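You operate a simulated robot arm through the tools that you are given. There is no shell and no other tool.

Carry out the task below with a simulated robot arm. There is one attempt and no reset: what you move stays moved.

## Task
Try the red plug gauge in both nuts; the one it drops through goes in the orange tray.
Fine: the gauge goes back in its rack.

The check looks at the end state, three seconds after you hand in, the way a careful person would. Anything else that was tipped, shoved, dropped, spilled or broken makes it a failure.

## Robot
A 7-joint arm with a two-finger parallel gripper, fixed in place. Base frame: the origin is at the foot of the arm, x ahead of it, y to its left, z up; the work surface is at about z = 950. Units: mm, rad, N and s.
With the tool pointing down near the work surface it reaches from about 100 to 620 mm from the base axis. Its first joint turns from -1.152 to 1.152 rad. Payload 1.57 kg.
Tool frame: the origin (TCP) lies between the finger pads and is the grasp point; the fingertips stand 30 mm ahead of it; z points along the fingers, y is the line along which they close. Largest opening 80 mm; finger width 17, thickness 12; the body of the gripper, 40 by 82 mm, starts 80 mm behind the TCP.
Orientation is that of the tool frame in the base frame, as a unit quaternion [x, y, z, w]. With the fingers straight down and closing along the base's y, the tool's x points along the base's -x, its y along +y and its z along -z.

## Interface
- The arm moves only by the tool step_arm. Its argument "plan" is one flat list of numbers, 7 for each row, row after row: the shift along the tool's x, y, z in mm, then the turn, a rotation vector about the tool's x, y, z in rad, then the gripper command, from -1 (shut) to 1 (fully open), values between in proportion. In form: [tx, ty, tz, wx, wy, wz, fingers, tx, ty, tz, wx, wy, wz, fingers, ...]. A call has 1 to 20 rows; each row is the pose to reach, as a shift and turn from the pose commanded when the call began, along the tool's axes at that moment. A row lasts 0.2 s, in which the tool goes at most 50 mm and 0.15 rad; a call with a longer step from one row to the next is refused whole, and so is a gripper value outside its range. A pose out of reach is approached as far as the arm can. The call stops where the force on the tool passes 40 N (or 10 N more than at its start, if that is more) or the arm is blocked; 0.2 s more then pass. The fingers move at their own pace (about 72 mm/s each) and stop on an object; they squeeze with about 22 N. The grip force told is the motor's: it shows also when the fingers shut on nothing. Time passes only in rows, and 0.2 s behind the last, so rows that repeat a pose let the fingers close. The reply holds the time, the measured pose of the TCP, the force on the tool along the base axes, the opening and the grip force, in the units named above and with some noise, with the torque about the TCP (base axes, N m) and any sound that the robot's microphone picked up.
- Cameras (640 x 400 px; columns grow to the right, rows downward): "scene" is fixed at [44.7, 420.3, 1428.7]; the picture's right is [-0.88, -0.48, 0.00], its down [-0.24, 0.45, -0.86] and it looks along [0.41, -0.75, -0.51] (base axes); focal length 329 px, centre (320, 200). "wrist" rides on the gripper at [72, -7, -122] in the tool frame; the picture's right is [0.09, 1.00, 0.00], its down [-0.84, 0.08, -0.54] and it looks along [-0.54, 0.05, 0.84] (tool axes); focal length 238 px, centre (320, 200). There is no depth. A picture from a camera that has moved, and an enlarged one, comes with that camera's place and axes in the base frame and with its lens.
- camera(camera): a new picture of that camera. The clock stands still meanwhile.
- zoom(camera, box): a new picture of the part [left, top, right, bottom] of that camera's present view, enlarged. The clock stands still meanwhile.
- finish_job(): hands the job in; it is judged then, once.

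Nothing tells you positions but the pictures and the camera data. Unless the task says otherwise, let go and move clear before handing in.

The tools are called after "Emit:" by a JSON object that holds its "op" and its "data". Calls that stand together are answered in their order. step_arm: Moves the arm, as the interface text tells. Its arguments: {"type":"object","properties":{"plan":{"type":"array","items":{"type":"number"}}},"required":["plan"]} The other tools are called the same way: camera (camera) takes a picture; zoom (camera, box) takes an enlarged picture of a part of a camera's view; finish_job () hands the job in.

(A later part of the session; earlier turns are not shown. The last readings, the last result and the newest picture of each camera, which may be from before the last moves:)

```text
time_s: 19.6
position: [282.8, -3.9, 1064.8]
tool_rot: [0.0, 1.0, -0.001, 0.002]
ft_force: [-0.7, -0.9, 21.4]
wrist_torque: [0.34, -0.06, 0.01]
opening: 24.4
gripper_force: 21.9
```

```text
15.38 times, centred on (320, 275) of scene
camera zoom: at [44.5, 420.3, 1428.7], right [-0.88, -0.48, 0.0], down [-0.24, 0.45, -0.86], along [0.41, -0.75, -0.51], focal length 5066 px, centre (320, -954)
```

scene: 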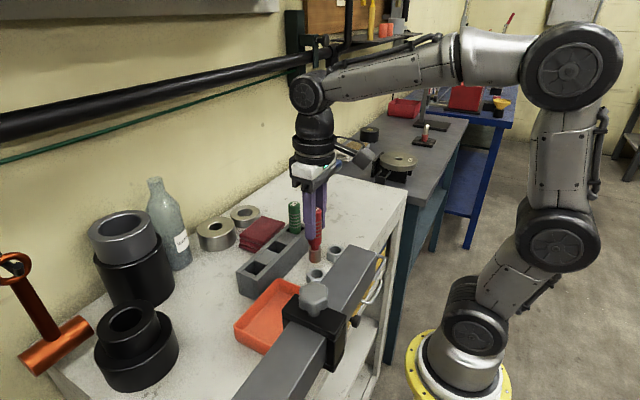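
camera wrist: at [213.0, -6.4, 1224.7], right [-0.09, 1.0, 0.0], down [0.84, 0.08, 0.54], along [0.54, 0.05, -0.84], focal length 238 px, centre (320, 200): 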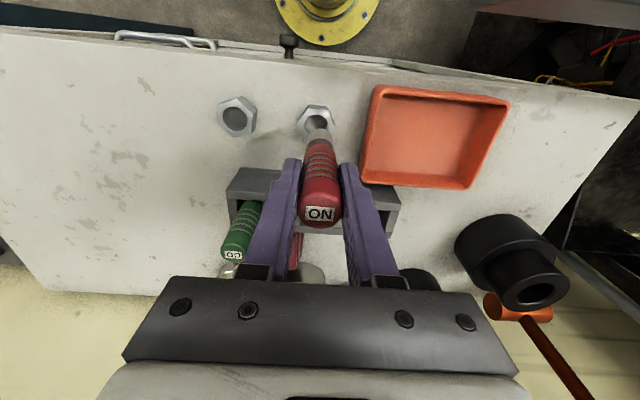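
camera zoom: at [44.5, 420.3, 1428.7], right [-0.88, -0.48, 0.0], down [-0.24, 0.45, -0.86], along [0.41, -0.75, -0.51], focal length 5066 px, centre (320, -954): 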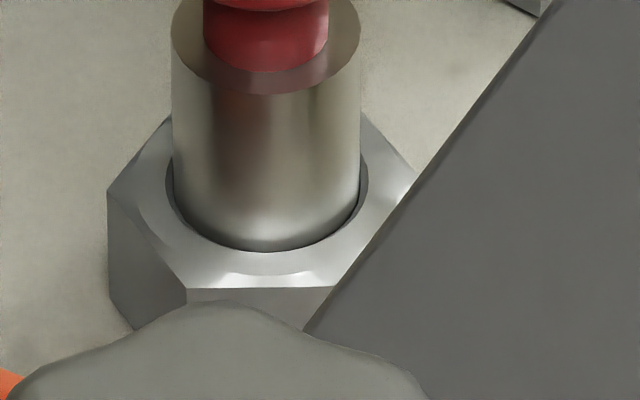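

The near nut stops the gauge: centred in the chamfer, it takes about 24 N and does not enter. I lift off and move over to the far nut, about 85 mm further to −y.

Emit:
{"op": "step_arm", "data": {"plan": [0, 0, -3, 0, 0, 0, -1, 0, 0, -10, 0, 0, 0, -1, 0, 0, -20, 0, 0, 0, -1, 0, 0, -32, 0, 0, 0, -1, 0, -20, -32, 0, 0, 0, -1, 0, -40, -32, 0, 0, 0, -1, 0, -60, -32, 0, 0, 0, -1, 0, -78, -32, 0, 0, 0, -1, 0, -84.8, -32, 0, 0, 0, -1, 0, -84.8, -32, 0, 0, 0, -1]}}

Emit:
{"op": "camera", "data": {"camera": "wrist"}}

Emit:
{"op": "zoom", "data": {"camera": "wrist", "box": [280, 90, 360, 150]}}

Emit:
{"op": "zoom", "data": {"camera": "scene", "box": [300, 220, 360, 290]}}

```text
time_s: 21.8
position: [282.7, -89.7, 1094.8]
tool_rot: [0.0, 1.0, 0.0, 0.0]
ft_force: [0.7, 0.2, -2.1]
wrist_torque: [-0.05, -0.02, 0.0]
opening: 24.3
gripper_force: 22.2
```

```text
taken
camera wrist: at [211.6, -94.9, 1216.6], right [-0.09, 1.0, 0.0], down [0.84, 0.08, 0.54], along [0.54, 0.05, -0.84], focal length 238 px, centre (320, 200)
```

wrist: 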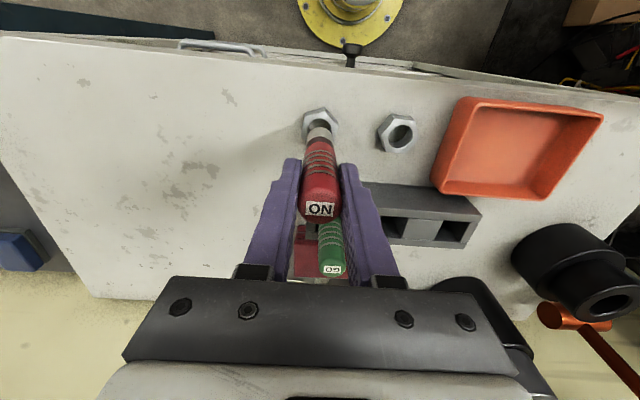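

```text
6.67 times, centred on (320, 120) of wrist
camera zoom: at [211.6, -94.9, 1216.6], right [-0.09, 1.0, 0.0], down [0.84, 0.08, 0.54], along [0.54, 0.05, -0.84], focal length 1589 px, centre (320, 733)
```

zoom: 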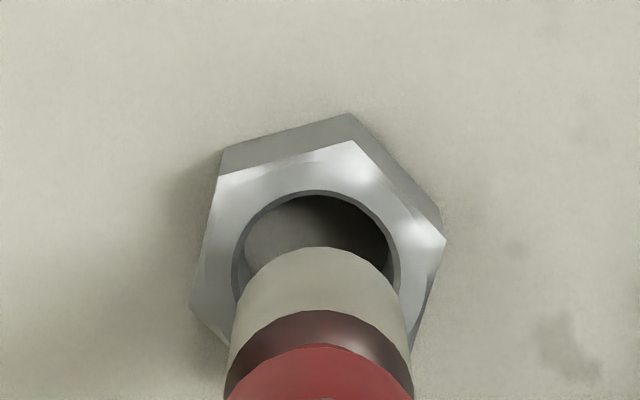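

```text
5.71 times, centred on (330, 255) of scene
camera zoom: at [44.8, 420.3, 1428.7], right [-0.88, -0.48, 0.0], down [-0.24, 0.45, -0.86], along [0.41, -0.75, -0.51], focal length 1882 px, centre (263, -114)
```

zoom: 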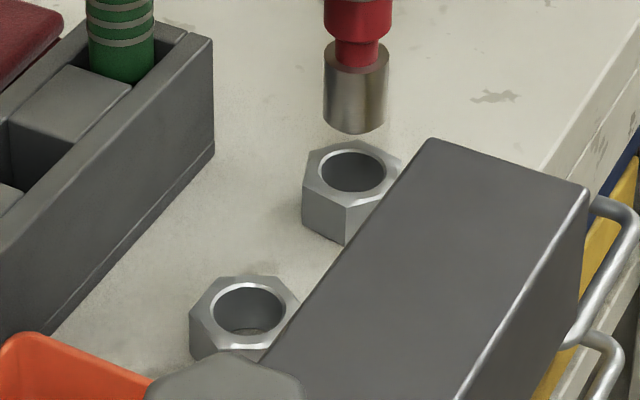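

The gauge is over the far nut, needing only about 0.6 mm more to −y. I lower until the tip is just above the rim and check.

Emit:
{"op": "step_arm", "data": {"plan": [0, -0.6, 10, 0, 0, 0, -1, 0, -0.6, 18, 0, 0, 0, -1, 0, -0.6, 23, 0, 0, 0, -1, 0, -0.6, 26, 0, 0, 0, -1, 0, -0.6, 26, 0, 0, 0, -1]}}

Emit:
{"op": "zoom", "data": {"camera": "wrist", "box": [300, 110, 340, 140]}}

Emit:
{"op": "zoom", "data": {"camera": "scene", "box": [322, 240, 352, 266]}}

```text
time_s: 23.0
position: [284.4, -89.9, 1067.5]
tool_rot: [0.0, 1.0, 0.001, 0.0]
ft_force: [0.1, -0.7, -2.2]
wrist_torque: [-0.02, -0.04, 0.01]
opening: 24.3
gripper_force: 22.0
```

```text
13.33 times, centred on (320, 125) of wrist
camera zoom: at [211.5, -95.2, 1189.9], right [-0.09, 1.0, 0.0], down [0.84, 0.08, 0.54], along [0.54, 0.05, -0.84], focal length 3178 px, centre (320, 1200)
```

zoom: 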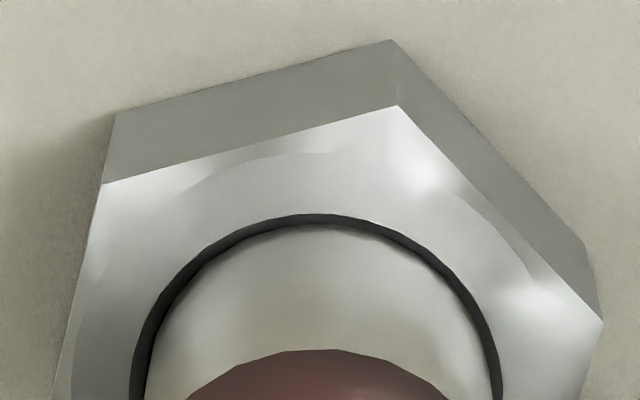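

```text
15.38 times, centred on (337, 253) of scene
camera zoom: at [44.8, 420.3, 1428.7], right [-0.88, -0.48, 0.0], down [-0.24, 0.45, -0.86], along [0.41, -0.75, -0.51], focal length 5066 px, centre (58, -615)
```

zoom: 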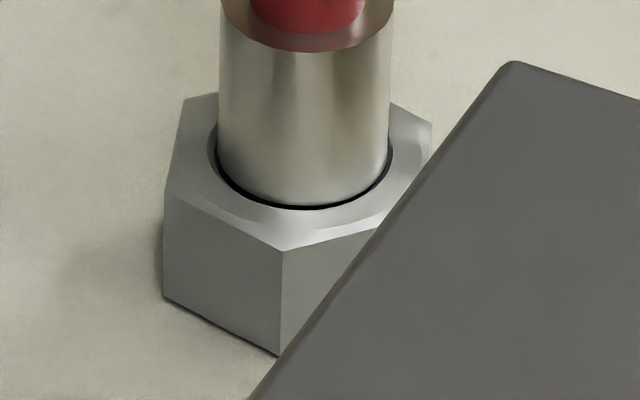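

The gauge is centred except for about 0.5 mm in x. I correct that and ease down slowly.

Emit:
{"op": "step_arm", "data": {"plan": [-0.5, 0, 0, 0, 0, 0, -1, -0.5, 0, 0, 0, 0, 0, -1, -0.5, 0, 0.5, 0, 0, 0, -1, -0.5, 0, 1, 0, 0, 0, -1]}}

Emit:
{"op": "zoom", "data": {"camera": "wrist", "box": [300, 110, 340, 140]}}

Emit:
{"op": "zoom", "data": {"camera": "scene", "box": [322, 240, 352, 266]}}

```text
time_s: 24.0
position: [283.4, -90.8, 1068.2]
tool_rot: [0.0, 1.0, 0.0, 0.0]
ft_force: [-0.1, -0.9, -1.8]
wrist_torque: [-0.02, 0.0, 0.0]
opening: 24.4
gripper_force: 22.0
```

```text
13.33 times, centred on (320, 125) of wrist
camera zoom: at [212.2, -94.9, 1189.0], right [-0.09, 1.0, 0.0], down [0.84, 0.08, 0.54], along [0.54, 0.05, -0.84], focal length 3178 px, centre (320, 1200)
```

zoom: 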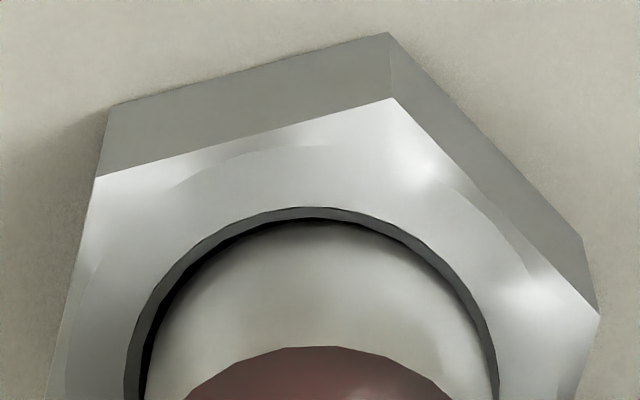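

```text
15.38 times, centred on (337, 253) of scene
camera zoom: at [44.8, 420.3, 1428.7], right [-0.88, -0.48, 0.0], down [-0.24, 0.45, -0.86], along [0.41, -0.75, -0.51], focal length 5066 px, centre (58, -615)
```

zoom: 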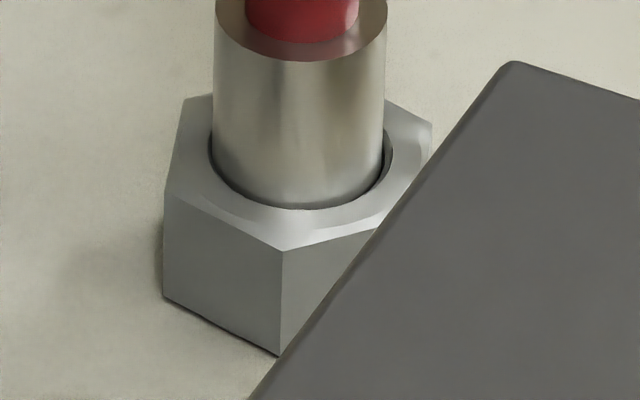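

The bore is now about 0.55 mm to −y of the gauge. I nudge over and keep easing down.

Emit:
{"op": "step_arm", "data": {"plan": [0.1, -0.5, 0, 0, 0, 0, -1, 0.1, -0.5, 0, 0, 0, 0, -1, 0.1, -0.5, 0.5, 0, 0, 0, -1, 0.1, -0.5, 1, 0, 0, 0, -1]}}

Emit:
{"op": "zoom", "data": {"camera": "wrist", "box": [300, 110, 340, 140]}}

Emit:
{"op": "zoom", "data": {"camera": "scene", "box": [322, 240, 352, 266]}}

```text
time_s: 25.0
position: [283.9, -89.8, 1066.7]
tool_rot: [-0.001, 1.0, 0.0, -0.001]
ft_force: [-0.5, -1.3, -1.0]
wrist_torque: [-0.04, -0.02, 0.0]
opening: 24.4
gripper_force: 22.0
```

```text
13.33 times, centred on (320, 125) of wrist
camera zoom: at [212.3, -95.6, 1188.3], right [-0.09, 1.0, 0.0], down [0.84, 0.08, 0.54], along [0.54, 0.05, -0.84], focal length 3178 px, centre (320, 1200)
```

zoom: 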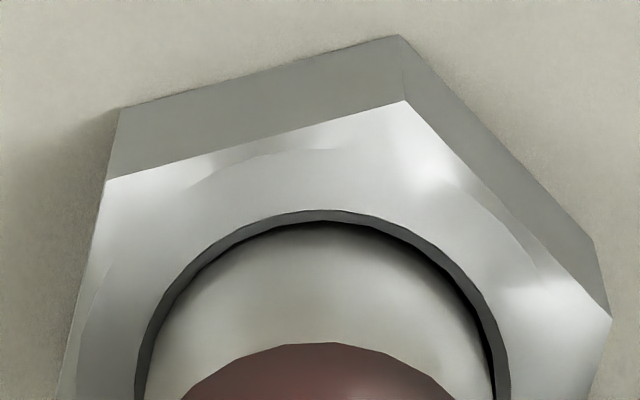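

```text
15.38 times, centred on (337, 253) of scene
camera zoom: at [44.8, 420.3, 1428.7], right [-0.88, -0.48, 0.0], down [-0.24, 0.45, -0.86], along [0.41, -0.75, -0.51], focal length 5066 px, centre (58, -615)
```

zoom: 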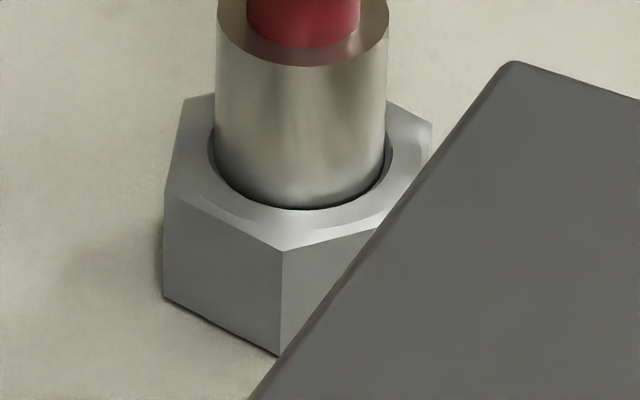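

The gauge is centred to within about 0.2 mm. I press down slowly to see whether it drops in.

Emit:
{"op": "step_arm", "data": {"plan": [0, 0.1, 0.5, 0, 0, 0, -1, 0, 0.1, 1.0, 0, 0, 0, -1, 0, 0.1, 1.5, 0, 0, 0, -1, 0, 0.1, 2.0, 0, 0, 0, -1, 0, 0.1, 2.5, 0, 0, 0, -1, 0, 0.1, 3.0, 0, 0, 0, -1]}}

Emit:
{"op": "zoom", "data": {"camera": "wrist", "box": [300, 110, 340, 140]}}

Emit:
{"op": "zoom", "data": {"camera": "scene", "box": [322, 240, 352, 266]}}

```text
time_s: 26.4
position: [283.9, -89.9, 1063.2]
tool_rot: [0.0, 1.0, 0.0, 0.0]
ft_force: [-0.2, 0.4, -1.3]
wrist_torque: [-0.05, -0.02, 0.01]
opening: 24.5
gripper_force: 22.1
```

```text
13.33 times, centred on (320, 125) of wrist
camera zoom: at [212.5, -95.6, 1185.7], right [-0.09, 1.0, 0.0], down [0.84, 0.08, 0.54], along [0.54, 0.05, -0.84], focal length 3178 px, centre (320, 1200)
```

zoom: 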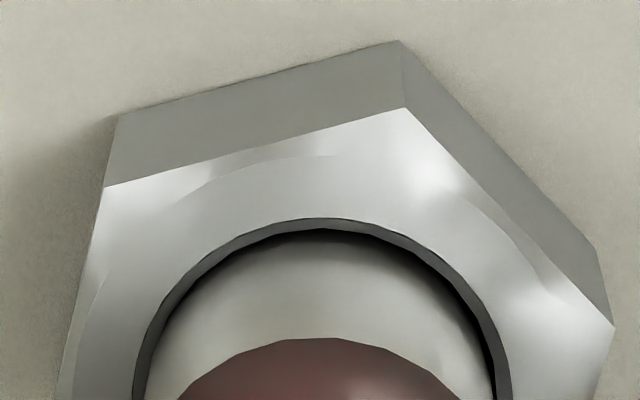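

```text
15.38 times, centred on (337, 253) of scene
camera zoom: at [44.8, 420.3, 1428.7], right [-0.88, -0.48, 0.0], down [-0.24, 0.45, -0.86], along [0.41, -0.75, -0.51], focal length 5066 px, centre (58, -615)
```

zoom: 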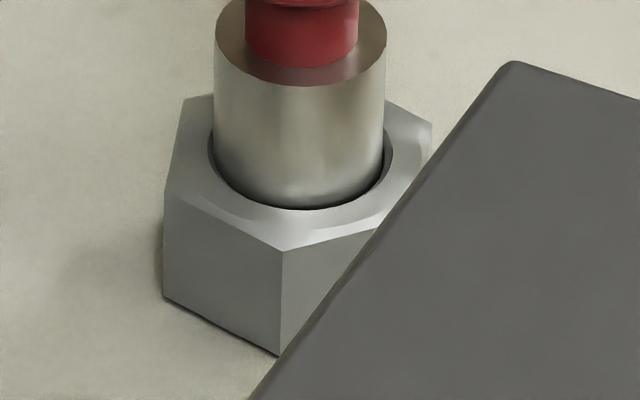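

It enters the far nut with almost no force. I continue down slowly toward the bench to confirm it passes right through.

Emit:
{"op": "step_arm", "data": {"plan": [0, 0, 1, 0, 0, 0, -1, 0, 0, 2, 0, 0, 0, -1, 0, 0, 3, 0, 0, 0, -1, 0, 0, 4, 0, 0, 0, -1, 0, 0, 5, 0, 0, 0, -1, 0, 0, 6, 0, 0, 0, -1, 0, 0, 7, 0, 0, 0, -1, 0, 0, 8, 0, 0, 0, -1]}}

Emit:
{"op": "zoom", "data": {"camera": "wrist", "box": [300, 110, 340, 140]}}

Emit:
{"op": "zoom", "data": {"camera": "scene", "box": [322, 240, 352, 266]}}

```text
time_s: 28.2
position: [284.8, -91.9, 1054.2]
tool_rot: [0.0, 1.0, 0.001, -0.001]
ft_force: [0.2, -0.2, -3.0]
wrist_torque: [0.0, 0.02, 0.01]
opening: 24.4
gripper_force: 22.3
```

```text
13.33 times, centred on (320, 125) of wrist
camera zoom: at [212.3, -96.1, 1177.3], right [-0.09, 1.0, 0.0], down [0.84, 0.08, 0.54], along [0.54, 0.05, -0.84], focal length 3178 px, centre (320, 1200)
```

zoom: 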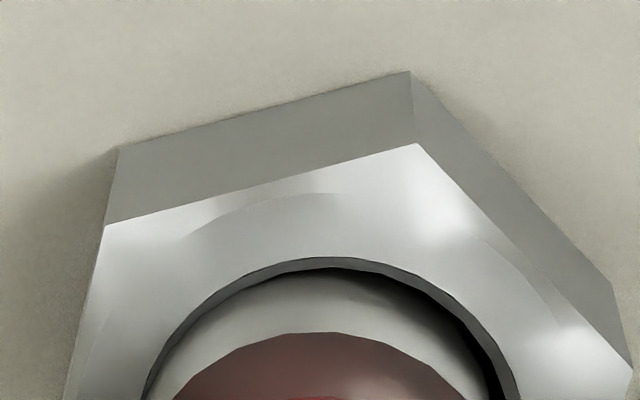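

```text
15.38 times, centred on (337, 253) of scene
camera zoom: at [44.8, 420.3, 1428.7], right [-0.88, -0.48, 0.0], down [-0.24, 0.45, -0.86], along [0.41, -0.75, -0.51], focal length 5066 px, centre (58, -615)
```

zoom: 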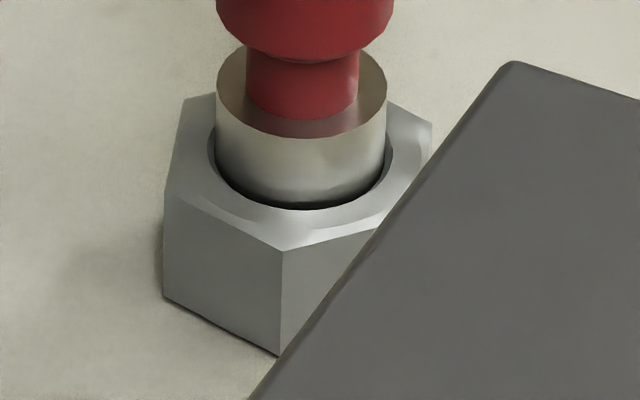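

The gauge goes freely about 11 mm into the far nut. I go the last few mm to confirm, then pull straight out.

Emit:
{"op": "step_arm", "data": {"plan": [0, 0.1, 1, 0, 0, 0, -1, 0, 0.2, 2, 0, 0, 0, -1, 0, 0.2, 3, 0, 0, 0, -1, 0, 0.2, 4, 0, 0, 0, -1, 0, 0.2, 5, 0, 0, 0, -1, 0, 0.2, 6, 0, 0, 0, -1]}}

Emit:
{"op": "zoom", "data": {"camera": "scene", "box": [322, 240, 352, 266]}}

Emit:
{"op": "zoom", "data": {"camera": "wrist", "box": [300, 110, 340, 140]}}

```text
time_s: 29.6
position: [284.7, -90.4, 1052.7]
tool_rot: [-0.001, 1.0, 0.0, 0.004]
ft_force: [-0.7, 5.7, 21.5]
wrist_torque: [0.55, -0.12, 0.03]
opening: 24.9
gripper_force: 22.4
```

```text
15.38 times, centred on (337, 253) of scene
camera zoom: at [44.5, 420.6, 1428.6], right [-0.88, -0.48, 0.0], down [-0.24, 0.45, -0.86], along [0.41, -0.75, -0.51], focal length 5066 px, centre (58, -615)
```

zoom: 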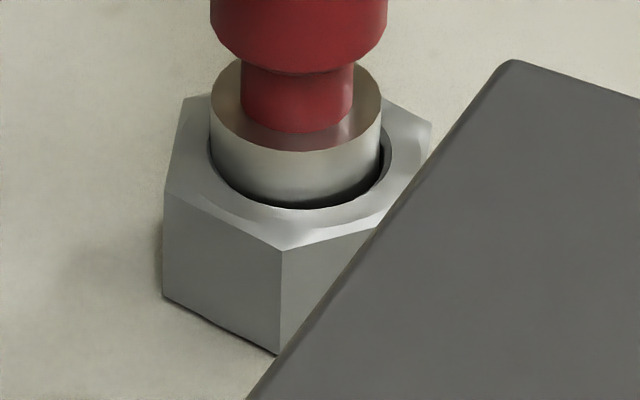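

```text
13.33 times, centred on (320, 125) of wrist
camera zoom: at [212.6, -96.1, 1173.5], right [-0.09, 1.0, 0.0], down [0.83, 0.08, 0.55], along [0.55, 0.05, -0.84], focal length 3178 px, centre (320, 1200)
```

zoom: 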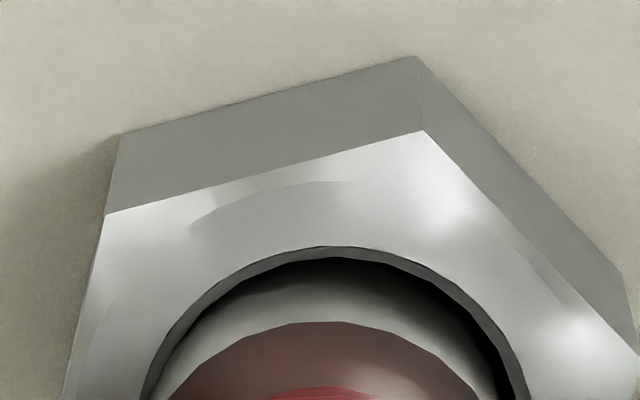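

The gauge went about 16 mm down into the far nut and then met about 24 N with some side force. I back off slightly and check how the gauge sits in the grip and how far through the nut it is.

Emit:
{"op": "step_arm", "data": {"plan": [0, 0, -1, 0, 0, 0, -1, 0, 0, -2, 0, 0, 0, -1, 0, 0, -3, 0, 0, 0, -1, 0, 0, -3, 0, 0, 0, -1]}}

Emit:
{"op": "zoom", "data": {"camera": "wrist", "box": [270, 110, 370, 250]}}

Emit:
{"op": "zoom", "data": {"camera": "scene", "box": [310, 190, 370, 280]}}

Emit:
{"op": "zoom", "data": {"camera": "wrist", "box": [300, 110, 340, 140]}}

```text
time_s: 30.6
position: [282.3, -90.5, 1051.2]
tool_rot: [-0.001, 1.0, 0.001, -0.003]
ft_force: [0.8, -0.6, -2.2]
wrist_torque: [-0.05, -0.04, 0.01]
opening: 24.7
gripper_force: 21.8
```

```text
2.86 times, centred on (320, 180) of wrist
camera zoom: at [211.6, -95.1, 1174.5], right [-0.09, 1.0, 0.0], down [0.84, 0.08, 0.54], along [0.54, 0.05, -0.84], focal length 681 px, centre (320, 257)
```

zoom: 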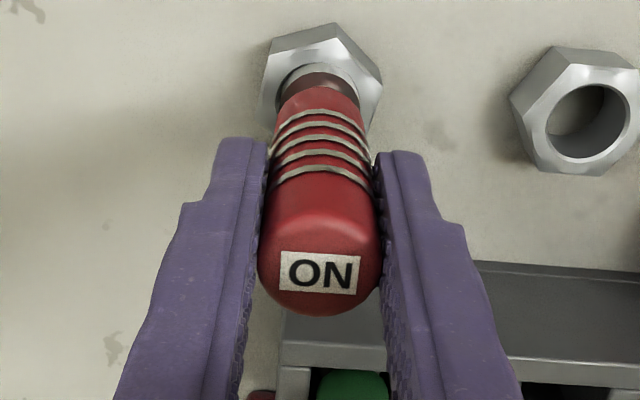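

```text
4.44 times, centred on (340, 235) of scene
camera zoom: at [44.8, 420.3, 1428.7], right [-0.88, -0.48, 0.0], down [-0.24, 0.45, -0.86], along [0.41, -0.75, -0.51], focal length 1464 px, centre (231, 44)
```

zoom: 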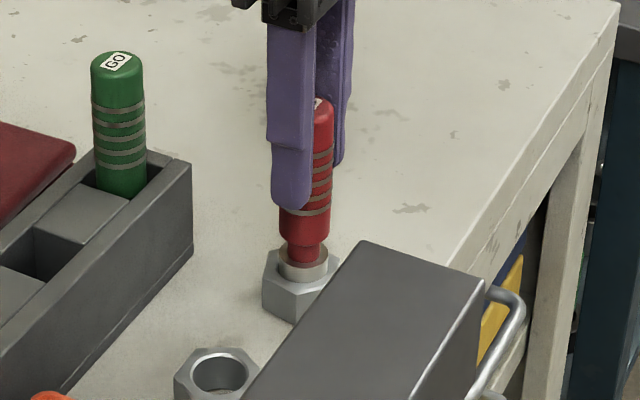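

```text
13.33 times, centred on (320, 125) of wrist
camera zoom: at [211.6, -95.1, 1174.5], right [-0.09, 1.0, 0.0], down [0.84, 0.08, 0.54], along [0.54, 0.05, -0.84], focal length 3178 px, centre (320, 1200)
```

zoom: 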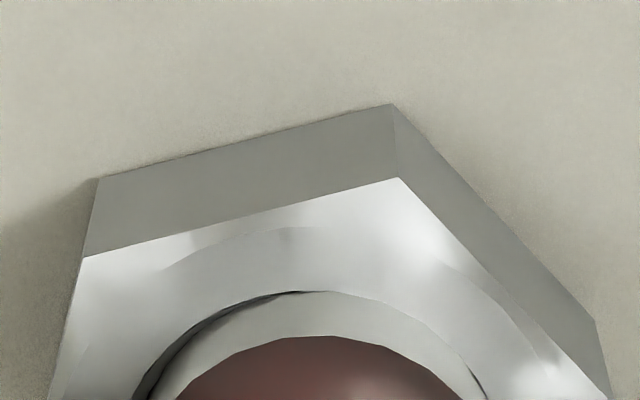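

The gauge reached the bench: it has been creeping down in the grip, which explains the height, so it passes right through the far nut. That nut is the one for the tray. Now I draw the gauge straight out and check that the nut stays down.

Emit:
{"op": "step_arm", "data": {"plan": [0, 0, -4, 0, 0, 0, -1, 0, 0, -8, 0, 0, 0, -1, 0, 0, -12, 0, 0, 0, -1, 0, 0, -16, 0, 0, 0, -1, 0, 0, -22, 0, 0, 0, -1, 0, 0, -30, 0, 0, 0, -1]}}

Emit:
{"op": "zoom", "data": {"camera": "scene", "box": [300, 190, 370, 290]}}

Emit:
{"op": "camera", "data": {"camera": "wrist"}}

```text
time_s: 32.0
position: [284.7, -89.8, 1082.0]
tool_rot: [0.0, 1.0, 0.0, -0.001]
ft_force: [-0.1, -1.0, -2.4]
wrist_torque: [0.0, 0.04, 0.0]
opening: 24.3
gripper_force: 22.1
```

```text
4.00 times, centred on (335, 240) of scene
camera zoom: at [44.8, 420.3, 1428.7], right [-0.88, -0.48, 0.0], down [-0.24, 0.45, -0.86], along [0.41, -0.75, -0.51], focal length 1317 px, centre (260, 40)
```

zoom: 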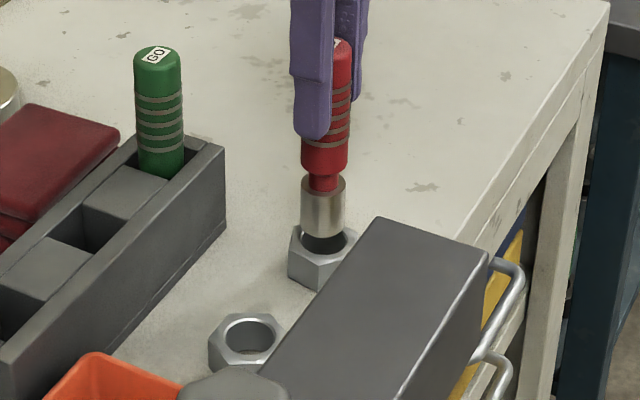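

```text
taken
camera wrist: at [212.9, -95.4, 1203.7], right [-0.09, 1.0, 0.0], down [0.84, 0.08, 0.54], along [0.54, 0.05, -0.84], focal length 238 px, centre (320, 200)
```

wrist: 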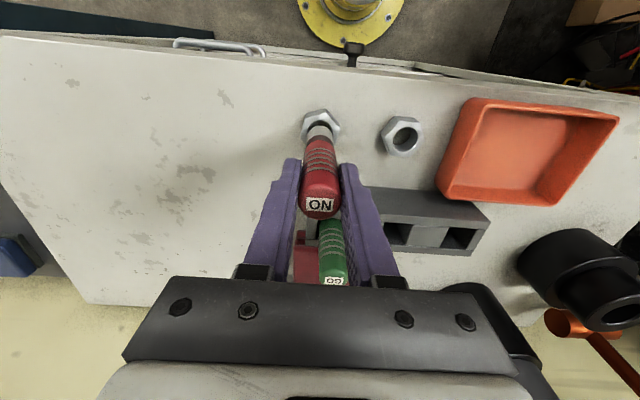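

The nut stayed on the bench. I raise the gauge, go around clear of the green plug and the bar, and come over the empty rack slot.

Emit:
{"op": "step_arm", "data": {"plan": [0, 0, -25, 0, 0, 0, -1, 0, 0, -50, 0, 0, 0, -1, 0, 0, -80, 0, 0, 0, -1, 0, 30, -80, 0, 0, 0, -1, 0, 65, -80, 0, 0, 0, -1, 0, 100, -80, 0, 0, 0, -1, 0, 135, -80, 0, 0, 0, -1, 0, 155, -80, 0, 0, 0, -1, -20, 159.7, -80, 0, 0, 0, -1, -50, 159.7, -80, 0, 0, 0, -1, -75, 159.7, -80, 0, 0, 0, -1, -89.3, 159.7, -80, 0, 0, 0, -1, -89.3, 159.7, -80, 0, 0, 0, -1]}}

Emit:
{"op": "camera", "data": {"camera": "wrist"}}

Emit:
{"op": "zoom", "data": {"camera": "scene", "box": [210, 150, 310, 300]}}

Emit:
{"op": "zoom", "data": {"camera": "wrist", "box": [280, 90, 360, 150]}}

```text
time_s: 34.8
position: [374.5, 70.1, 1163.3]
tool_rot: [-0.001, 1.0, 0.0, -0.001]
ft_force: [0.5, -0.4, -1.8]
wrist_torque: [0.01, -0.03, -0.01]
opening: 24.3
gripper_force: 21.9
```

```text
taken
camera wrist: at [302.1, 63.9, 1284.8], right [-0.09, 1.0, 0.0], down [0.84, 0.08, 0.54], along [0.54, 0.05, -0.84], focal length 238 px, centre (320, 200)
```

wrist: 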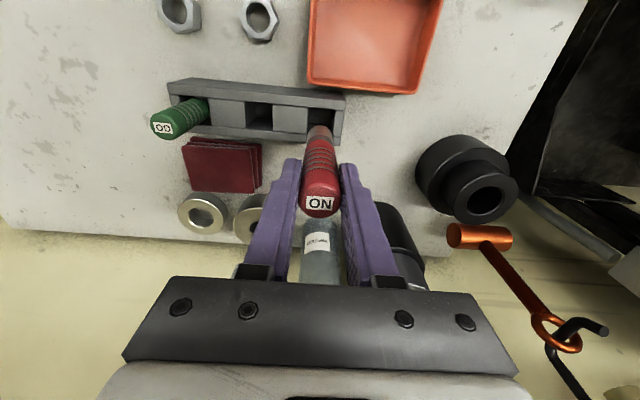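

```text
2.67 times, centred on (260, 225) of scene
camera zoom: at [44.8, 420.3, 1428.7], right [-0.88, -0.48, 0.0], down [-0.24, 0.45, -0.86], along [0.41, -0.75, -0.51], focal length 878 px, centre (480, 133)
```

zoom: 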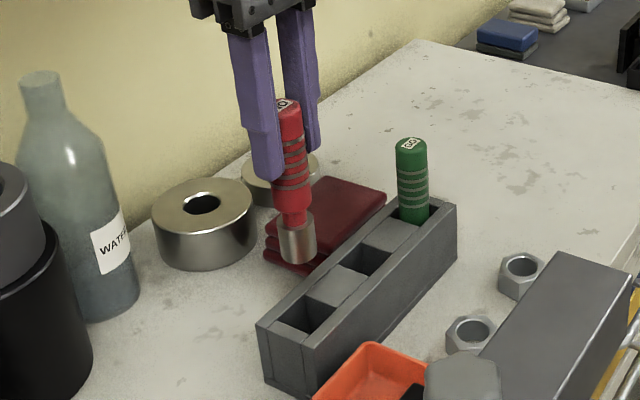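

```text
6.67 times, centred on (320, 120) of wrist
camera zoom: at [302.1, 63.9, 1284.8], right [-0.09, 1.0, 0.0], down [0.84, 0.08, 0.54], along [0.54, 0.05, -0.84], focal length 1589 px, centre (320, 733)
```

zoom: 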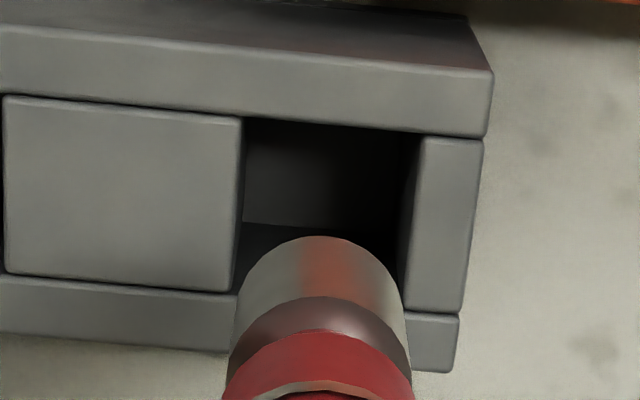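

The gauge is over the rack; the slot is about 31 mm wide and its centre is about 2.6 mm further in x and 1.2 mm in y. I shift and lower until the tip is just above the rack, then check.

Emit:
{"op": "step_arm", "data": {"plan": [-2.6, 1.2, 10, 0, 0, 0, -1, -2.6, 1.2, 25, 0, 0, 0, -1, -2.6, 1.2, 40, 0, 0, 0, -1, -2.6, 1.2, 48, 0, 0, 0, -1, -2.6, 1.2, 48, 0, 0, 0, -1]}}

Emit:
{"op": "zoom", "data": {"camera": "wrist", "box": [280, 90, 360, 150]}}

Emit:
{"op": "zoom", "data": {"camera": "scene", "box": [225, 220, 285, 290]}}

```text
time_s: 36.0
position: [376.0, 71.3, 1113.2]
tool_rot: [0.0, 1.0, 0.0, -0.001]
ft_force: [0.4, 0.3, -2.4]
wrist_torque: [0.03, 0.01, -0.01]
opening: 24.4
gripper_force: 22.4
```

```text
6.67 times, centred on (320, 120) of wrist
camera zoom: at [303.8, 65.4, 1236.3], right [-0.09, 1.0, 0.0], down [0.84, 0.08, 0.54], along [0.54, 0.05, -0.84], focal length 1589 px, centre (320, 733)
```

zoom: 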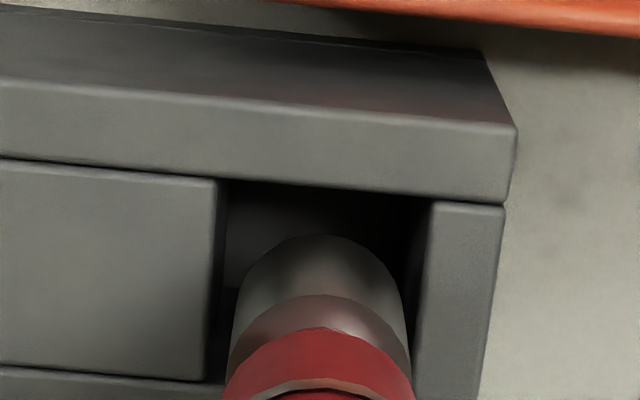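

```text
5.71 times, centred on (255, 255) of scene
camera zoom: at [44.8, 420.3, 1428.7], right [-0.88, -0.48, 0.0], down [-0.24, 0.45, -0.86], along [0.41, -0.75, -0.51], focal length 1882 px, centre (691, -114)
```

zoom: 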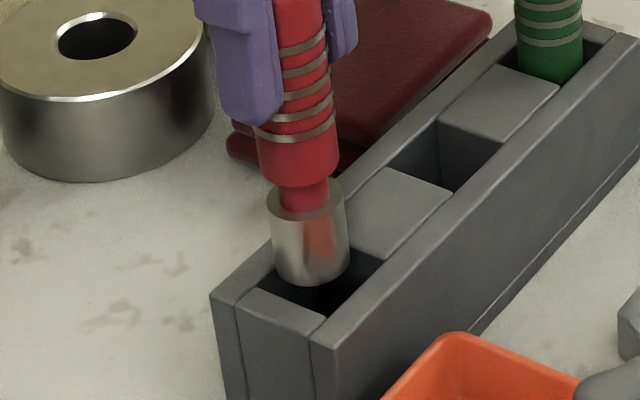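

The tip is over the slot with a few mm of room on each side. I trim by about 1 mm and lower it in, watching the force.

Emit:
{"op": "step_arm", "data": {"plan": [-1.1, -0.4, 4, 0, 0, 0, -1, -1.1, -0.4, 8, 0, 0, 0, -1, -1.1, -0.4, 12, 0, 0, 0, -1, -1.1, -0.4, 16, 0, 0, 0, -1, -1.1, -0.4, 20, 0, 0, 0, -1, -1.1, -0.4, 24, 0, 0, 0, -1, -1.1, -0.4, 28, 0, 0, 0, -1, -1.1, -0.4, 28, 0, 0, 0, -1]}}

Emit:
{"op": "zoom", "data": {"camera": "wrist", "box": [280, 90, 360, 150]}}

Emit:
{"op": "zoom", "data": {"camera": "scene", "box": [225, 220, 285, 290]}}

```text
time_s: 37.8
position: [376.7, 70.1, 1086.5]
tool_rot: [0.0, 1.0, 0.0, 0.0]
ft_force: [0.5, 1.2, -2.1]
wrist_torque: [0.05, -0.01, -0.03]
opening: 24.5
gripper_force: 21.9
```

```text
6.67 times, centred on (320, 120) of wrist
camera zoom: at [305.0, 64.8, 1208.7], right [-0.09, 1.0, 0.0], down [0.84, 0.08, 0.54], along [0.54, 0.05, -0.84], focal length 1589 px, centre (320, 733)
```

zoom: 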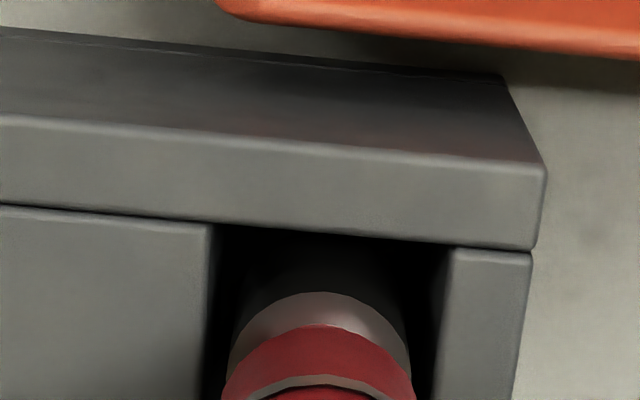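

```text
5.71 times, centred on (255, 255) of scene
camera zoom: at [44.8, 420.3, 1428.7], right [-0.88, -0.48, 0.0], down [-0.24, 0.45, -0.86], along [0.41, -0.75, -0.51], focal length 1882 px, centre (691, -114)
```

zoom: 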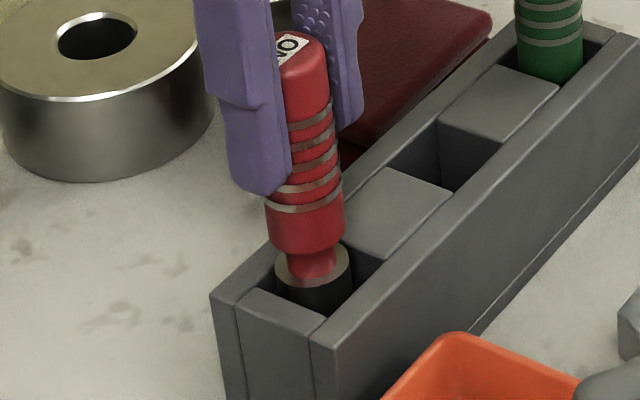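

The gauging end is inside the slot with no contact. I keep lowering until it rests on the rack floor.

Emit:
{"op": "step_arm", "data": {"plan": [0, 0.2, 4, 0, 0, 0, -1, 0, 0.2, 8, 0, 0, 0, -1, 0, 0.2, 12, 0, 0, 0, -1, 0, 0.2, 16, 0, 0, 0, -1, 0, 0.2, 18, 0, 0, 0, -1, 0, 0.2, 18, 0, 0, 0, -1]}}

Emit:
{"op": "step_arm", "data": {"plan": [0, 0, 1, 0, 0, 0, -1, 0, 0, 2, 0, 0, 0, -1, 0, 0, 3, 0, 0, 0, -1, 0, 0, 4, 0, 0, 0, -1]}}

Emit:
{"op": "zoom", "data": {"camera": "scene", "box": [225, 210, 285, 290]}}

Emit:
{"op": "zoom", "data": {"camera": "wrist", "box": [270, 110, 370, 250]}}

```text
time_s: 39.2
position: [376.9, 69.1, 1067.8]
tool_rot: [-0.001, 1.0, 0.0, 0.0]
ft_force: [-3.1, -0.7, -1.4]
wrist_torque: [-0.06, 0.2, -0.02]
opening: 24.6
gripper_force: 21.5
```

```text
time_s: 40.2
position: [377.2, 70.3, 1064.1]
tool_rot: [0.0, 1.0, 0.0, 0.0]
ft_force: [-1.2, -0.5, -1.2]
wrist_torque: [0.06, 0.07, 0.01]
opening: 24.4
gripper_force: 21.6
```

```text
5.00 times, centred on (255, 250) of scene
camera zoom: at [44.7, 420.3, 1428.7], right [-0.88, -0.48, 0.0], down [-0.24, 0.45, -0.86], along [0.41, -0.75, -0.51], focal length 1647 px, centre (645, -50)
```

zoom: 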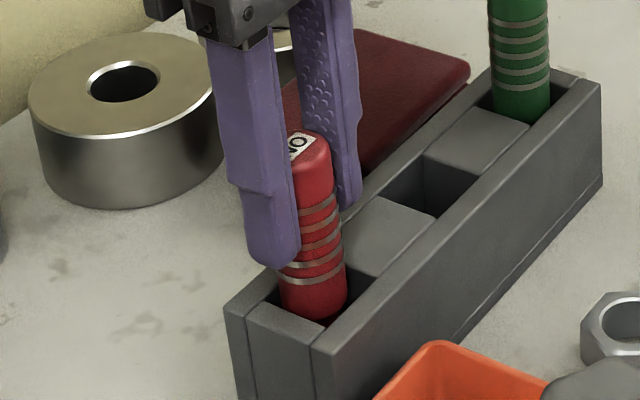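

```text
2.86 times, centred on (320, 180) of wrist
camera zoom: at [305.0, 65.2, 1187.2], right [-0.09, 1.0, 0.0], down [0.84, 0.08, 0.54], along [0.54, 0.05, -0.84], focal length 681 px, centre (320, 257)
```

zoom: 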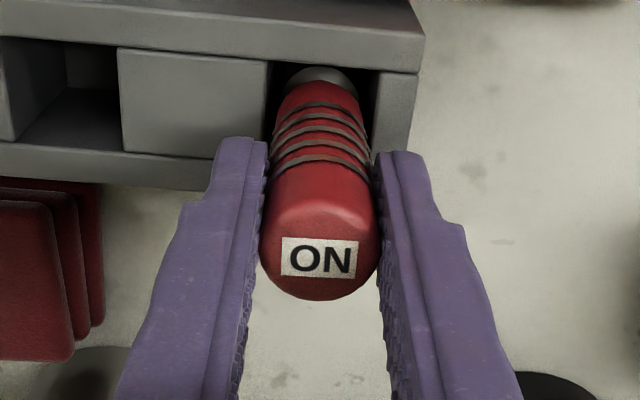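

The gauge is nearly home; there was a slight touch on the rear wall. I ease back 1 mm toward the robot and lower the remaining few mm until it rests.

Emit:
{"op": "step_arm", "data": {"plan": [1.2, 0, 0, 0, 0, 0, -1, 1.2, 0, 1, 0, 0, 0, -1, 1.2, 0, 2, 0, 0, 0, -1, 1.2, 0, 3, 0, 0, 0, -1, 1.2, 0, 4, 0, 0, 0, -1]}}

Emit:
{"op": "zoom", "data": {"camera": "wrist", "box": [280, 100, 360, 150]}}

Emit:
{"op": "zoom", "data": {"camera": "scene", "box": [225, 210, 285, 290]}}

```text
time_s: 41.4
position: [377.0, 70.7, 1062.1]
tool_rot: [0.001, 1.0, 0.0, 0.003]
ft_force: [2.3, -2.6, 21.7]
wrist_torque: [-0.47, -0.18, 0.0]
opening: 25.0
gripper_force: 21.8
```

```text
8.00 times, centred on (320, 125) of wrist
camera zoom: at [304.1, 65.1, 1182.9], right [-0.09, 1.0, 0.0], down [0.83, 0.08, 0.55], along [0.54, 0.05, -0.84], focal length 1907 px, centre (320, 800)
```

zoom: 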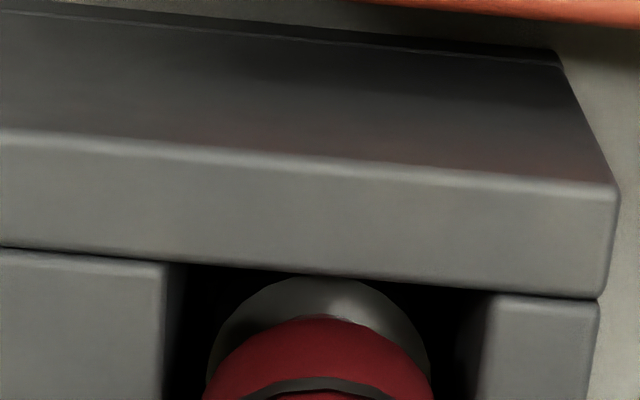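

```text
5.00 times, centred on (255, 250) of scene
camera zoom: at [44.5, 420.2, 1428.7], right [-0.88, -0.48, 0.0], down [-0.24, 0.45, -0.86], along [0.41, -0.75, -0.51], focal length 1647 px, centre (645, -50)
```

zoom: 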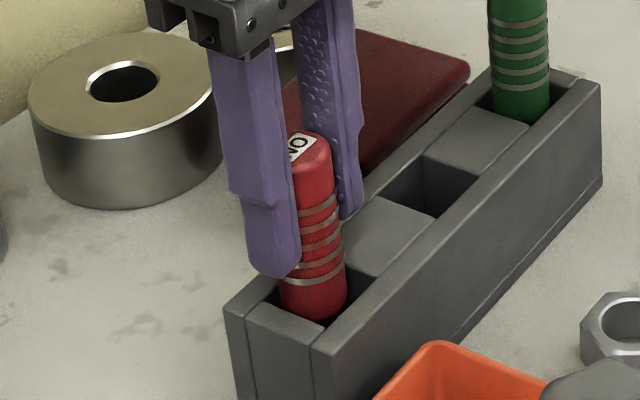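

The gauge has bottomed on the rack floor (24 N). I relieve the pressure and open the fingers.

Emit:
{"op": "step_arm", "data": {"plan": [0, 0, -1, 0, 0, 0, -1, 0, 0, -2, 0, 0, 0, -1, 0, 0, -2, 0, 0, 0, -1]}}

Emit:
{"op": "zoom", "data": {"camera": "scene", "box": [225, 210, 285, 290]}}

```text
time_s: 42.2
position: [375.6, 70.4, 1060.3]
tool_rot: [0.0, 1.0, 0.0, -0.004]
ft_force: [0.4, 0.6, 0.9]
wrist_torque: [0.12, -0.11, 0.02]
opening: 24.5
gripper_force: 22.4
```

```text
5.00 times, centred on (255, 250) of scene
camera zoom: at [44.7, 420.3, 1428.7], right [-0.88, -0.48, 0.0], down [-0.24, 0.45, -0.86], along [0.41, -0.75, -0.51], focal length 1647 px, centre (645, -50)
```

zoom: 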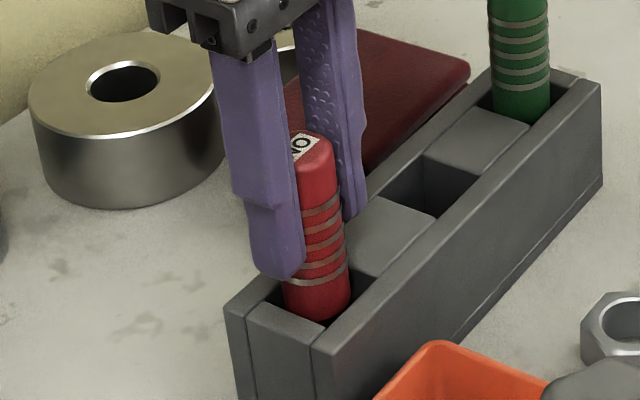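

Pressure is off and the gauge stands in its slot. I open the fingers slowly and look before rising.

Emit:
{"op": "step_arm", "data": {"plan": [0, 0, 0, 0, 0, 0, -0.3, 0, 0, 0, 0, 0, 0, -0.1, 0, 0, 0, 0, 0, 0, 0.2, 0, 0, 0, 0, 0, 0, 0.6, 0, 0, 0, 0, 0, 0, 0.6]}}

Emit:
{"op": "zoom", "data": {"camera": "scene", "box": [225, 210, 285, 290]}}

Emit:
{"op": "camera", "data": {"camera": "wrist"}}

```text
time_s: 43.4
position: [376.2, 70.6, 1062.0]
tool_rot: [0.0, 1.0, 0.0, 0.001]
ft_force: [-0.8, -0.4, -0.3]
wrist_torque: [-0.01, 0.01, 0.0]
opening: 63.9
gripper_force: 0.1
```

```text
5.00 times, centred on (255, 250) of scene
camera zoom: at [44.7, 420.3, 1428.7], right [-0.88, -0.48, 0.0], down [-0.24, 0.45, -0.86], along [0.41, -0.75, -0.51], focal length 1647 px, centre (645, -50)
```

zoom: 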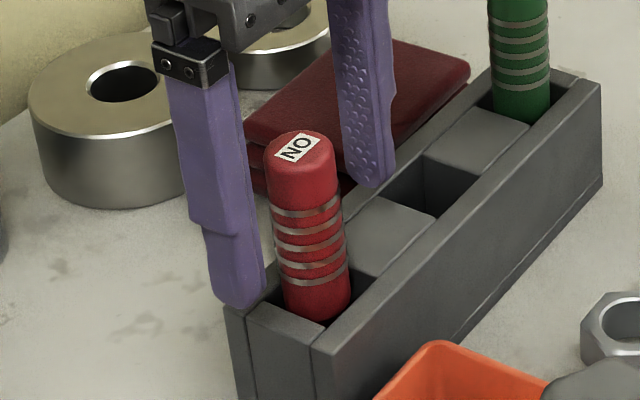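

```text
taken
camera wrist: at [304.7, 65.1, 1184.6], right [-0.09, 1.0, 0.0], down [0.84, 0.08, 0.54], along [0.54, 0.05, -0.84], focal length 238 px, centre (320, 200)
```

wrist: 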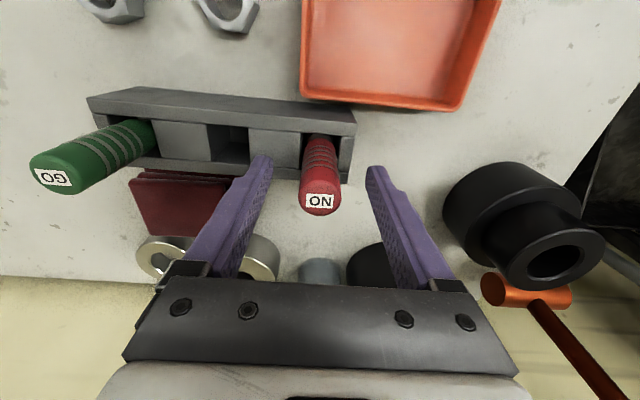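

The red gauge stands upright in its own slot. Now I rise and go over to the far nut at about (284, −89).

Emit:
{"op": "step_arm", "data": {"plan": [0, 0, -20, 0, 0, 0, 0.6, 0, 0, -45, 0, 0, 0, 0.6, 0, 0, -75, 0, 0, 0, 0.6, 0, 0, -100, 0, 0, 0, 0.6, 30, 0, -100, 0, 0, 0, 0.6, 60, 0, -100, 0, 0, 0, 0.6, 92.4, 0, -100, 0, 0, 0, 0.6, 92.4, -40, -100, 0, 0, 0, 0.6, 92.4, -80, -100, 0, 0, 0, 0.6, 92.4, -120, -100, 0, 0, 0, 0.6, 92.4, -150, -100, 0, 0, 0, 0.6, 92.4, -161, -100, 0, 0, 0, 0.6, 92.4, -161, -80, 0, 0, 0, 0.6, 92.4, -161, -60, 0, 0, 0, 0.6, 92.4, -161, -60, 0, 0, 0, 0.6]}}

Emit:
{"op": "camera", "data": {"camera": "wrist"}}

Emit:
{"op": "zoom", "data": {"camera": "wrist", "box": [280, 90, 360, 150]}}

Emit:
{"op": "camera", "data": {"camera": "scene"}}

```text
time_s: 46.6
position: [283.1, -90.3, 1123.1]
tool_rot: [0.0, 1.0, 0.0, 0.0]
ft_force: [0.4, -0.2, 0.6]
wrist_torque: [-0.08, 0.0, -0.01]
opening: 63.7
gripper_force: 0.1
```

```text
taken
camera wrist: at [211.5, -95.1, 1245.0], right [-0.09, 1.0, 0.0], down [0.84, 0.08, 0.54], along [0.54, 0.05, -0.84], focal length 238 px, centre (320, 200)
```

wrist: 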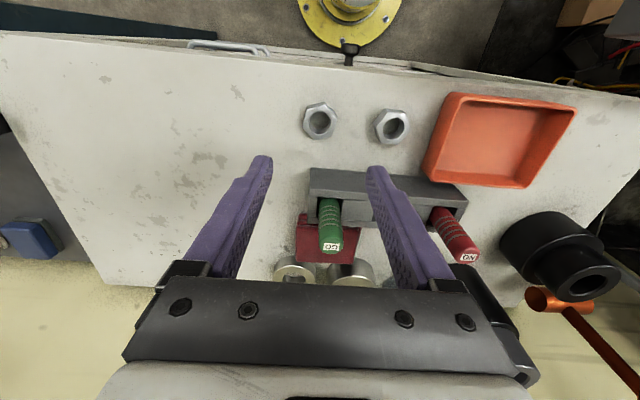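

```text
6.67 times, centred on (320, 120) of wrist
camera zoom: at [211.5, -95.1, 1245.0], right [-0.09, 1.0, 0.0], down [0.84, 0.08, 0.54], along [0.54, 0.05, -0.84], focal length 1589 px, centre (320, 733)
```

zoom: 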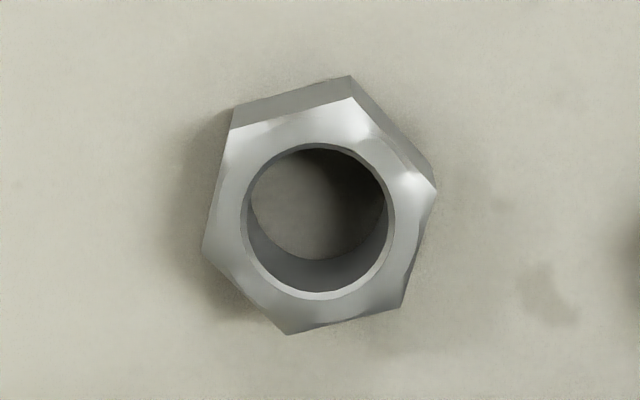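

```text
taken
```

scene: 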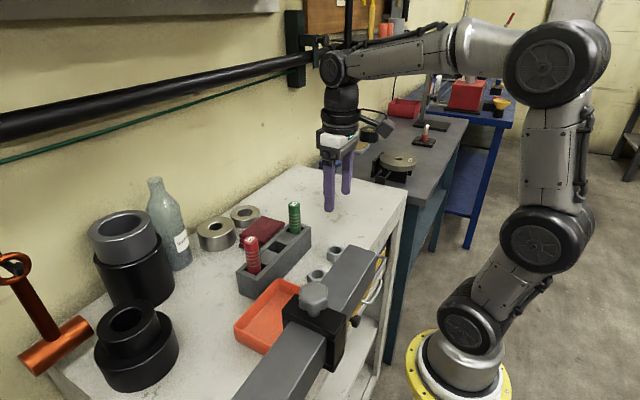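

The far nut is 36 mm across flats, centred about 1 mm off the tool axis, with a pair of flats turned about 10.6° from the closing line. I turn the tool by 0.185 rad, recentre, and come partway down.

Emit:
{"op": "step_arm", "data": {"plan": [-0.9, -0.2, 0, 0, 0, 0.09, 0.6, -0.9, -0.2, 10, 0, 0, 0.185, 0.6, -0.9, -0.2, 30, 0, 0, 0.185, 0.6, -0.9, -0.2, 55, 0, 0, 0.185, 0.6, -0.9, -0.2, 75, 0, 0, 0.185, 0.6, -0.9, -0.2, 90, 0, 0, 0.185, 0.6, -0.9, -0.2, 90, 0, 0, 0.185, 0.6]}}

Emit:
{"op": "camera", "data": {"camera": "wrist"}}

Emit:
{"op": "zoom", "data": {"camera": "scene", "box": [295, 200, 375, 290]}}

```text
time_s: 48.2
position: [284.9, -93.2, 1034.1]
tool_rot: [0.093, 0.996, 0.0, 0.0]
ft_force: [1.0, 0.8, 0.3]
wrist_torque: [0.01, 0.0, 0.0]
opening: 63.9
gripper_force: 0.1
```

```text
taken
camera wrist: at [212.8, -83.9, 1156.1], right [0.09, 1.0, 0.0], down [0.84, -0.08, 0.54], along [0.54, -0.05, -0.84], focal length 238 px, centre (320, 200)
```

wrist: 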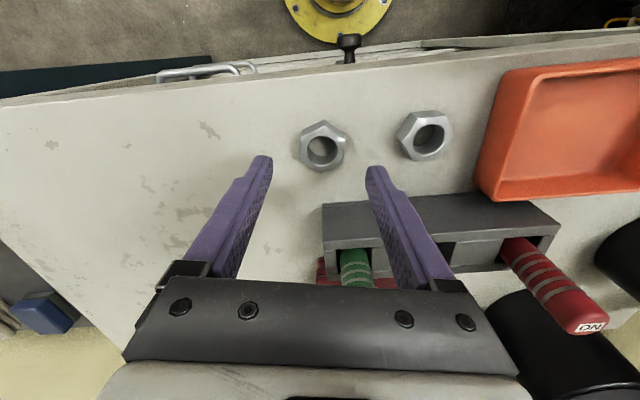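

```text
4.44 times, centred on (335, 245) of scene
camera zoom: at [44.7, 420.3, 1428.7], right [-0.88, -0.48, 0.0], down [-0.24, 0.45, -0.86], along [0.41, -0.75, -0.51], focal length 1464 px, centre (253, 0)
```

zoom: 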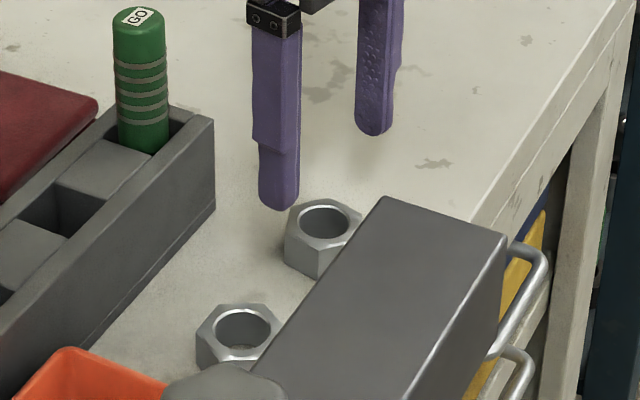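

I turned as planned; now I zoom in to check the nut against the finger line before going lower.

Emit:
{"op": "zoom", "data": {"camera": "wrist", "box": [270, 100, 370, 180]}}

```text
5.00 times, centred on (320, 140) of wrist
camera zoom: at [212.8, -83.9, 1156.1], right [0.09, 1.0, 0.0], down [0.84, -0.08, 0.54], along [0.54, -0.05, -0.84], focal length 1192 px, centre (320, 500)
```

zoom: 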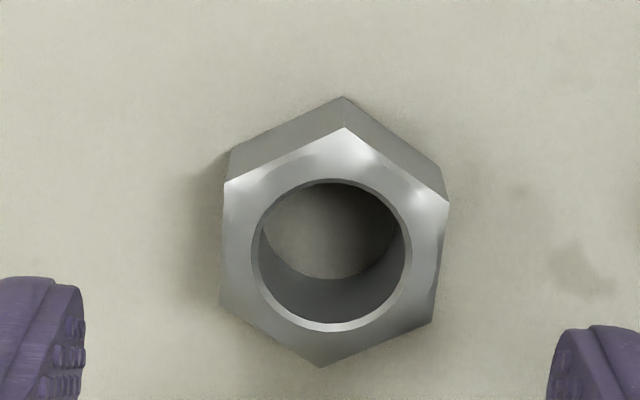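

The nut is 1.9 mm to the right along the closing line and square to the fingers. I shift and go down to about 5 mm above the bench.

Emit:
{"op": "step_arm", "data": {"plan": [0.2, 1.9, 8, 0, 0, 0, 0.6, 0.2, 1.9, 18, 0, 0, 0, 0.6, 0.2, 1.9, 28, 0, 0, 0, 0.6, 0.2, 1.9, 36, 0, 0, 0, 0.6, 0.2, 1.9, 42, 0, 0, 0, 0.6, 0.2, 1.9, 46, 0, 0, 0, 0.6, 0.2, 1.9, 46, 0, 0, 0, 0.6]}}

Emit:
{"op": "camera", "data": {"camera": "wrist"}}

Emit:
{"op": "zoom", "data": {"camera": "scene", "box": [295, 200, 375, 290]}}

```text
time_s: 49.8
position: [284.4, -89.3, 986.9]
tool_rot: [0.092, 0.996, -0.001, 0.0]
ft_force: [0.9, 1.1, 0.3]
wrist_torque: [-0.01, -0.02, 0.01]
opening: 64.0
gripper_force: 0.1
```

```text
taken
camera wrist: at [212.7, -81.0, 1109.0], right [0.09, 1.0, 0.0], down [0.84, -0.08, 0.54], along [0.54, -0.05, -0.84], focal length 238 px, centre (320, 200)
```

wrist: 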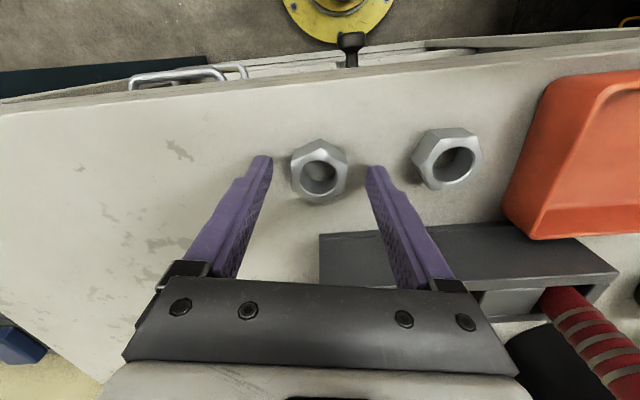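

```text
4.44 times, centred on (335, 245) of scene
camera zoom: at [44.7, 420.3, 1428.7], right [-0.88, -0.48, 0.0], down [-0.24, 0.45, -0.86], along [0.41, -0.75, -0.51], focal length 1464 px, centre (253, 0)
```

zoom: 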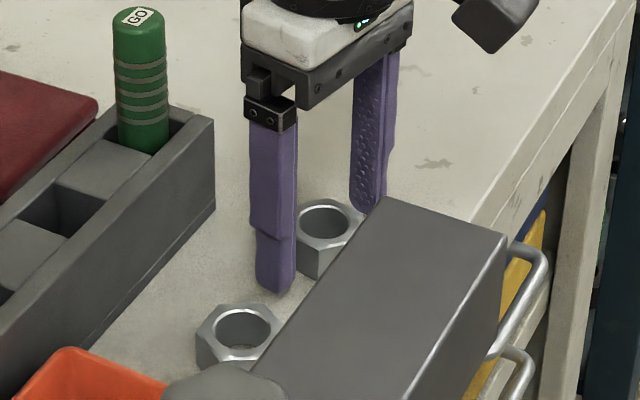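

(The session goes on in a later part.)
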